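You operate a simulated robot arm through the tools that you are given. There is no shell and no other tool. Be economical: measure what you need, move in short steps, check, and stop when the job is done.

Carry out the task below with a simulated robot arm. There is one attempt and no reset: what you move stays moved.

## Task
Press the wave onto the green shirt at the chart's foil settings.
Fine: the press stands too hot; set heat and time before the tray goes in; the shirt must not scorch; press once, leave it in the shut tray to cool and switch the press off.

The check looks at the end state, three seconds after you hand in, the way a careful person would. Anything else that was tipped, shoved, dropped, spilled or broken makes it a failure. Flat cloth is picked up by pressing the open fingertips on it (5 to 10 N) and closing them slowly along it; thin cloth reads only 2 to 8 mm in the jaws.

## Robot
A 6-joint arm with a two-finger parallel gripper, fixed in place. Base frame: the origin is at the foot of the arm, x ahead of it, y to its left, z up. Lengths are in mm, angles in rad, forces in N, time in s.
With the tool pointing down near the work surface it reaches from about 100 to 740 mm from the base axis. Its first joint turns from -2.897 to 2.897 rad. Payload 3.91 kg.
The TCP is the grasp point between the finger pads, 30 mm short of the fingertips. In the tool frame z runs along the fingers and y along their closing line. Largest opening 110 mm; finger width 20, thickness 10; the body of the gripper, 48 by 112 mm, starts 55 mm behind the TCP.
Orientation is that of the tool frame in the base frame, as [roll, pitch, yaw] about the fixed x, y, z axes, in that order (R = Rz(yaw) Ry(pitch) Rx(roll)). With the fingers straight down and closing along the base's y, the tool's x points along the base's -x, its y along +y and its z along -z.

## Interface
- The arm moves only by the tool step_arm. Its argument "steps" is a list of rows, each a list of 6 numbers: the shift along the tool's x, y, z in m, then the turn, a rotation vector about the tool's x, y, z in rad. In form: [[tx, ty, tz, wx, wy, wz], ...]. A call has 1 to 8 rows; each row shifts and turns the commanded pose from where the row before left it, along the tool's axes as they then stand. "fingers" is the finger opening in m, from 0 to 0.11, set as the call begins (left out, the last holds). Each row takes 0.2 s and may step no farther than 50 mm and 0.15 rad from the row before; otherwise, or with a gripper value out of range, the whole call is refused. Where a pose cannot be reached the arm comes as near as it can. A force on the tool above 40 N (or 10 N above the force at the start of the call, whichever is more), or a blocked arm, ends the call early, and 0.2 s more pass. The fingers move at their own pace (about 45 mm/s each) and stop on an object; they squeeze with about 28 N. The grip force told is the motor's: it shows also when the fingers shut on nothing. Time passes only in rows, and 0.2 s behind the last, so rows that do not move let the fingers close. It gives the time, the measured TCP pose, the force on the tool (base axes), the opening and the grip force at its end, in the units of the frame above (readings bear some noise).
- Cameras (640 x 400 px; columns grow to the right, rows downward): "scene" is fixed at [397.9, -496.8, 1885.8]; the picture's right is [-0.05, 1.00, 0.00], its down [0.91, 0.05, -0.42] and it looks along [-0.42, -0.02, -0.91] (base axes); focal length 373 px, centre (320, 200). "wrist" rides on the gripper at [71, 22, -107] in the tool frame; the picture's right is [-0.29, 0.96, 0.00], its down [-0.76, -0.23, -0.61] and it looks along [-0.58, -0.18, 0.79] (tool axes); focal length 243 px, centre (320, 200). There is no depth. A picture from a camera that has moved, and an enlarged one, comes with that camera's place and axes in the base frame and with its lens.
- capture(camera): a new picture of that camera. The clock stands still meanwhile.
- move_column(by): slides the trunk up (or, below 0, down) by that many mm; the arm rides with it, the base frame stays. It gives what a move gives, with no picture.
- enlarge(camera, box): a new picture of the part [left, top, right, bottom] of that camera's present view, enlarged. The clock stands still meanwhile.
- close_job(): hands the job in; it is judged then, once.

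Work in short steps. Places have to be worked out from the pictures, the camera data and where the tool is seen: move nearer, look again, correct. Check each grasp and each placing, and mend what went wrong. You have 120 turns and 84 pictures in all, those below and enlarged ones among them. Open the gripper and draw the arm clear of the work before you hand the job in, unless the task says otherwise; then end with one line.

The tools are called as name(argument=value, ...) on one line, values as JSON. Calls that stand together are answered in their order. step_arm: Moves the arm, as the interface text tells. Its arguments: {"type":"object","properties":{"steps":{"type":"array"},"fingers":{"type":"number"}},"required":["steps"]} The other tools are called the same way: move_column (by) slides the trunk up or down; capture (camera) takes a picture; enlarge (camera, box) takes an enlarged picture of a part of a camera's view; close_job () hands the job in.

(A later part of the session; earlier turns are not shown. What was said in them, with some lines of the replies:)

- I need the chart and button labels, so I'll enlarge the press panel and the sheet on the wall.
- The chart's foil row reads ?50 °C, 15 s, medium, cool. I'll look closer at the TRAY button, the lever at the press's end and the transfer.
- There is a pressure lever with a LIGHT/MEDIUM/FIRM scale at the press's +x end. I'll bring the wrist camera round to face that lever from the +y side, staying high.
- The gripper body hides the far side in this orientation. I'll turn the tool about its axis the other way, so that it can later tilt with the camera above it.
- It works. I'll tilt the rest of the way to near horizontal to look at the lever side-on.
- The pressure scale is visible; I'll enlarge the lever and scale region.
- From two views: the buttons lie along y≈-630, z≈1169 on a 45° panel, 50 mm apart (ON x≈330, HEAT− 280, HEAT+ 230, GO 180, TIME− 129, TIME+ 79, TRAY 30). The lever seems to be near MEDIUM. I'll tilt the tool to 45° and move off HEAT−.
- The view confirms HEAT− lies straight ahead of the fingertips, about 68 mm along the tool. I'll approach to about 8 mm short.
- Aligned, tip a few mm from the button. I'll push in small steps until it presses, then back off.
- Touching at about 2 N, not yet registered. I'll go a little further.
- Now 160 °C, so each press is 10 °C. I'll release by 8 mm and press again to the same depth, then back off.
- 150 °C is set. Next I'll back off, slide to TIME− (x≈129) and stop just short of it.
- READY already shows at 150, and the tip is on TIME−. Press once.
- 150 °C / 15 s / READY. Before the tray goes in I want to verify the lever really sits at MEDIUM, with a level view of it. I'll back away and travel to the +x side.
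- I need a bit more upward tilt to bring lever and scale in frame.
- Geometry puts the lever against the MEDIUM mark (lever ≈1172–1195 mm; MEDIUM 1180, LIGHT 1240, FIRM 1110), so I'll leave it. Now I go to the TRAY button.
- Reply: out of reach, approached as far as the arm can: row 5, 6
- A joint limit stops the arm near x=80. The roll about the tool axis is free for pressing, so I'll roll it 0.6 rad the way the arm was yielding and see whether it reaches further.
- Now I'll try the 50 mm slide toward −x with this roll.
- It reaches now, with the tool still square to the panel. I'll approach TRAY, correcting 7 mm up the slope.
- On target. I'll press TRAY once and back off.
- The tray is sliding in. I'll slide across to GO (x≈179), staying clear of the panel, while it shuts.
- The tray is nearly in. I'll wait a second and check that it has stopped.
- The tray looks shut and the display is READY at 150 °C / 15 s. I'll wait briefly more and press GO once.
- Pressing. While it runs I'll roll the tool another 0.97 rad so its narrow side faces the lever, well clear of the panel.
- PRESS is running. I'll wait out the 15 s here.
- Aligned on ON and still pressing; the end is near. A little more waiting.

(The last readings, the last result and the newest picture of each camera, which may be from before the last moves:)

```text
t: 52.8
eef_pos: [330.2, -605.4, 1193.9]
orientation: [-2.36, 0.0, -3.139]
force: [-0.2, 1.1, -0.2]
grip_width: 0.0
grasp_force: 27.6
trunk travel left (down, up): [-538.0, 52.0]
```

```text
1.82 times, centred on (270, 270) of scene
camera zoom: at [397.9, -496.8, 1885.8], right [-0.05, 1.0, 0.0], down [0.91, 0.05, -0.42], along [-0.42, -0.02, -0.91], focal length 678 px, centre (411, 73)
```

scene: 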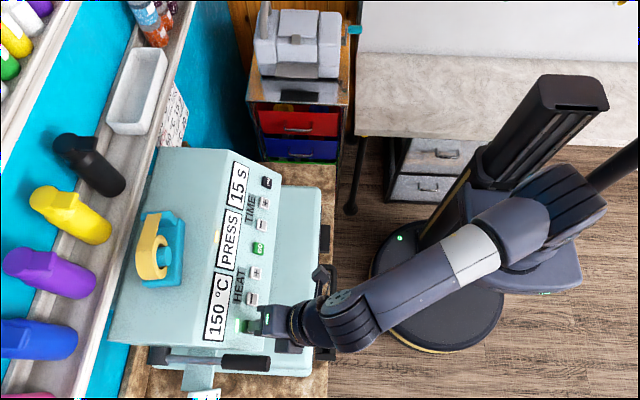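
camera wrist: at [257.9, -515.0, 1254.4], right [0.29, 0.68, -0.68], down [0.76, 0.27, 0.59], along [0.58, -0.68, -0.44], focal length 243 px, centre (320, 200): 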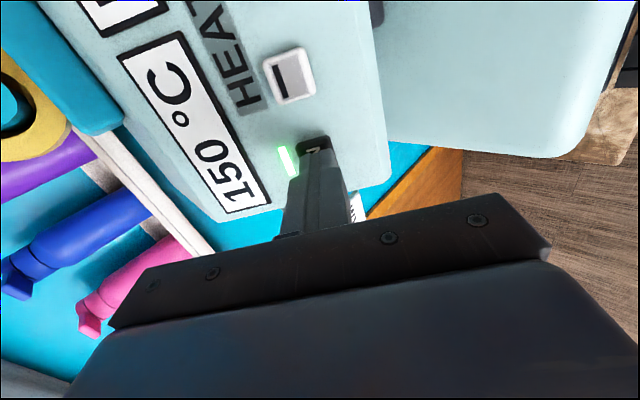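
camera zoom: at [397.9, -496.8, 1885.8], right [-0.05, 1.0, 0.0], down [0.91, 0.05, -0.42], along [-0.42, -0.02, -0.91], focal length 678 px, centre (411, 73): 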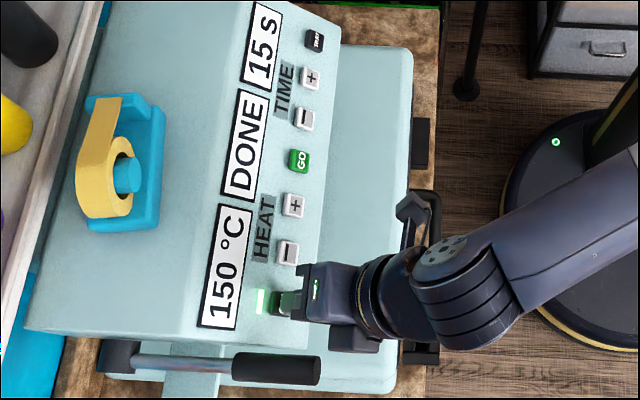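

DONE. I'll switch the press off with one press of ON, then back off.

step_arm(steps=[[0, 0, 0.004, 0, 0, 0], [0, 0, 0.003, 0, 0, 0], [0, 0, 0.003, 0, 0, 0], [0, 0, 0.002, 0, 0, 0], [0, 0, 0, 0, 0, 0], [0, 0, -0.012, 0, 0, 0], [0, 0, -0.03, 0, 0, 0], [0, 0, -0.03, 0, 0, 0]])

enlarge(camera="scene", box=[190, 160, 350, 380])

```text
t: 54.6
eef_pos: [329.1, -562.8, 1236.8]
orientation: [-2.357, 0.0, -3.141]
force: [0.1, -0.1, 1.2]
grip_width: 0.0
grasp_force: 28.2
trunk travel left (down, up): [-538.0, 52.0]
```

```text
1.82 times, centred on (270, 270) of scene
camera zoom: at [397.9, -496.8, 1885.8], right [-0.05, 1.0, 0.0], down [0.91, 0.05, -0.42], along [-0.42, -0.02, -0.91], focal length 678 px, centre (411, 73)
```

zoom: 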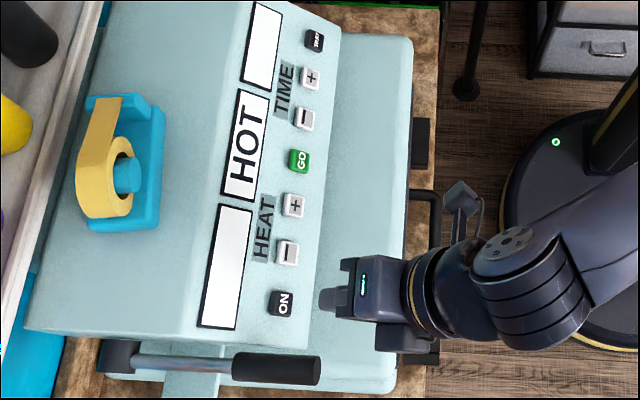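

The press is off (light out, HOT showing). I'll draw the arm clear, open the gripper and let it cool a while.

step_arm(steps=[[0, 0.0175, -0.0324, 0, 0, 0], [0, 0.0175, -0.0324, 0, 0, 0], [0, 0.0175, -0.0324, 0, 0, 0], [0, 0.0175, -0.0324, 0, 0, 0], [0, 0.0175, -0.0324, 0, 0, 0], [0, 0.0175, -0.0324, 0, 0, 0], [0, 0, 0, 0, 0, 0], [0, 0, 0, 0, 0, 0]])

step_arm(steps=[[0, 0, 0, 0, 0, 0], [0, 0, 0, 0, 0, 0], [0, 0, 0, 0, 0, 0], [0, 0, 0, 0, 0, 0], [0, 0, 0, 0, 0, 0], [0, 0, 0, 0, 0, 0], [0, 0, 0, 0, 0, 0], [0, 0, 0, 0, 0, 0]], fingers=0.11)

step_arm(steps=[[0, 0, 0, 0, 0, 0], [0, 0, 0, 0, 0, 0], [0, 0, 0, 0, 0, 0], [0, 0, 0, 0, 0, 0], [0, 0, 0, 0, 0, 0], [0, 0, 0, 0, 0, 0], [0, 0, 0, 0, 0, 0], [0, 0, 0, 0, 0, 0]])

step_arm(steps=[[0, 0, 0, 0, 0, 0], [0, 0, 0, 0, 0, 0], [0, 0, 0, 0, 0, 0], [0, 0, 0, 0, 0, 0], [0, 0, 0, 0, 0, 0], [0, 0, 0, 0, 0, 0], [0, 0, 0, 0, 0, 0], [0, 0, 0, 0, 0, 0]])

capture(camera="scene")

```text
t: 56.4
eef_pos: [329.7, -351.5, 1299.3]
orientation: [-2.361, 0.0, -3.141]
force: [0.0, 0.3, -0.8]
grip_width: 0.0
grasp_force: 27.8
trunk travel left (down, up): [-538.0, 52.0]
```

```text
t: 58.2
eef_pos: [328.8, -351.1, 1300.7]
orientation: [-2.36, -0.001, -3.139]
force: [-0.7, -1.0, -1.1]
grip_width: 110.0
grasp_force: 0.1
trunk travel left (down, up): [-538.0, 52.0]
```

```text
t: 60.0
eef_pos: [329.5, -351.5, 1300.2]
orientation: [-2.359, 0.001, -3.14]
force: [-0.3, 0.3, 1.0]
grip_width: 110.0
grasp_force: 0.1
trunk travel left (down, up): [-538.0, 52.0]
```

```text
t: 61.8
eef_pos: [329.3, -352.7, 1299.5]
orientation: [-2.361, -0.001, -3.138]
force: [-0.4, 1.1, 0.1]
grip_width: 110.0
grasp_force: 0.0
trunk travel left (down, up): [-538.0, 52.0]
```

```text
43 pictures are left
```

scene: 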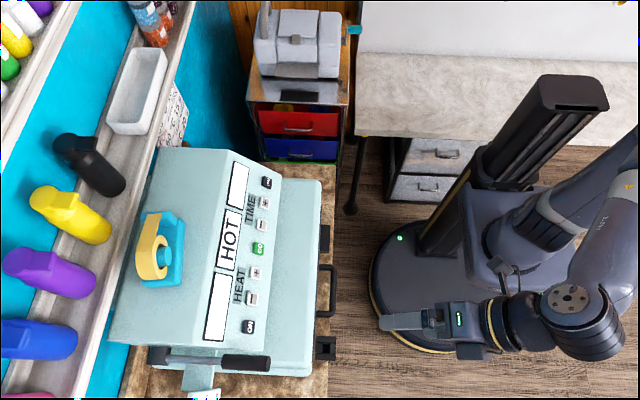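

The press is off, the tray is shut with the shirt left to cool, and the arm is clear with the gripper open. I'm handing in.

close_job()

```text
The job is handed in.
```

I pressed the wave once at the foil settings, 150 °C and 15 s, with the tray shut until DONE, then switched the press off. I set both before the tray went in. The pressure lever already stood at about MEDIUM by my measurements, so I left it alone. The first digit of the chart's 150 was hidden behind the shelf, so I inferred it from the visible "50" and your note that 170 was too hot. The shirt is still in the shut tray cooling, so I haven't seen the finished print. The display showed HOT when I handed in.
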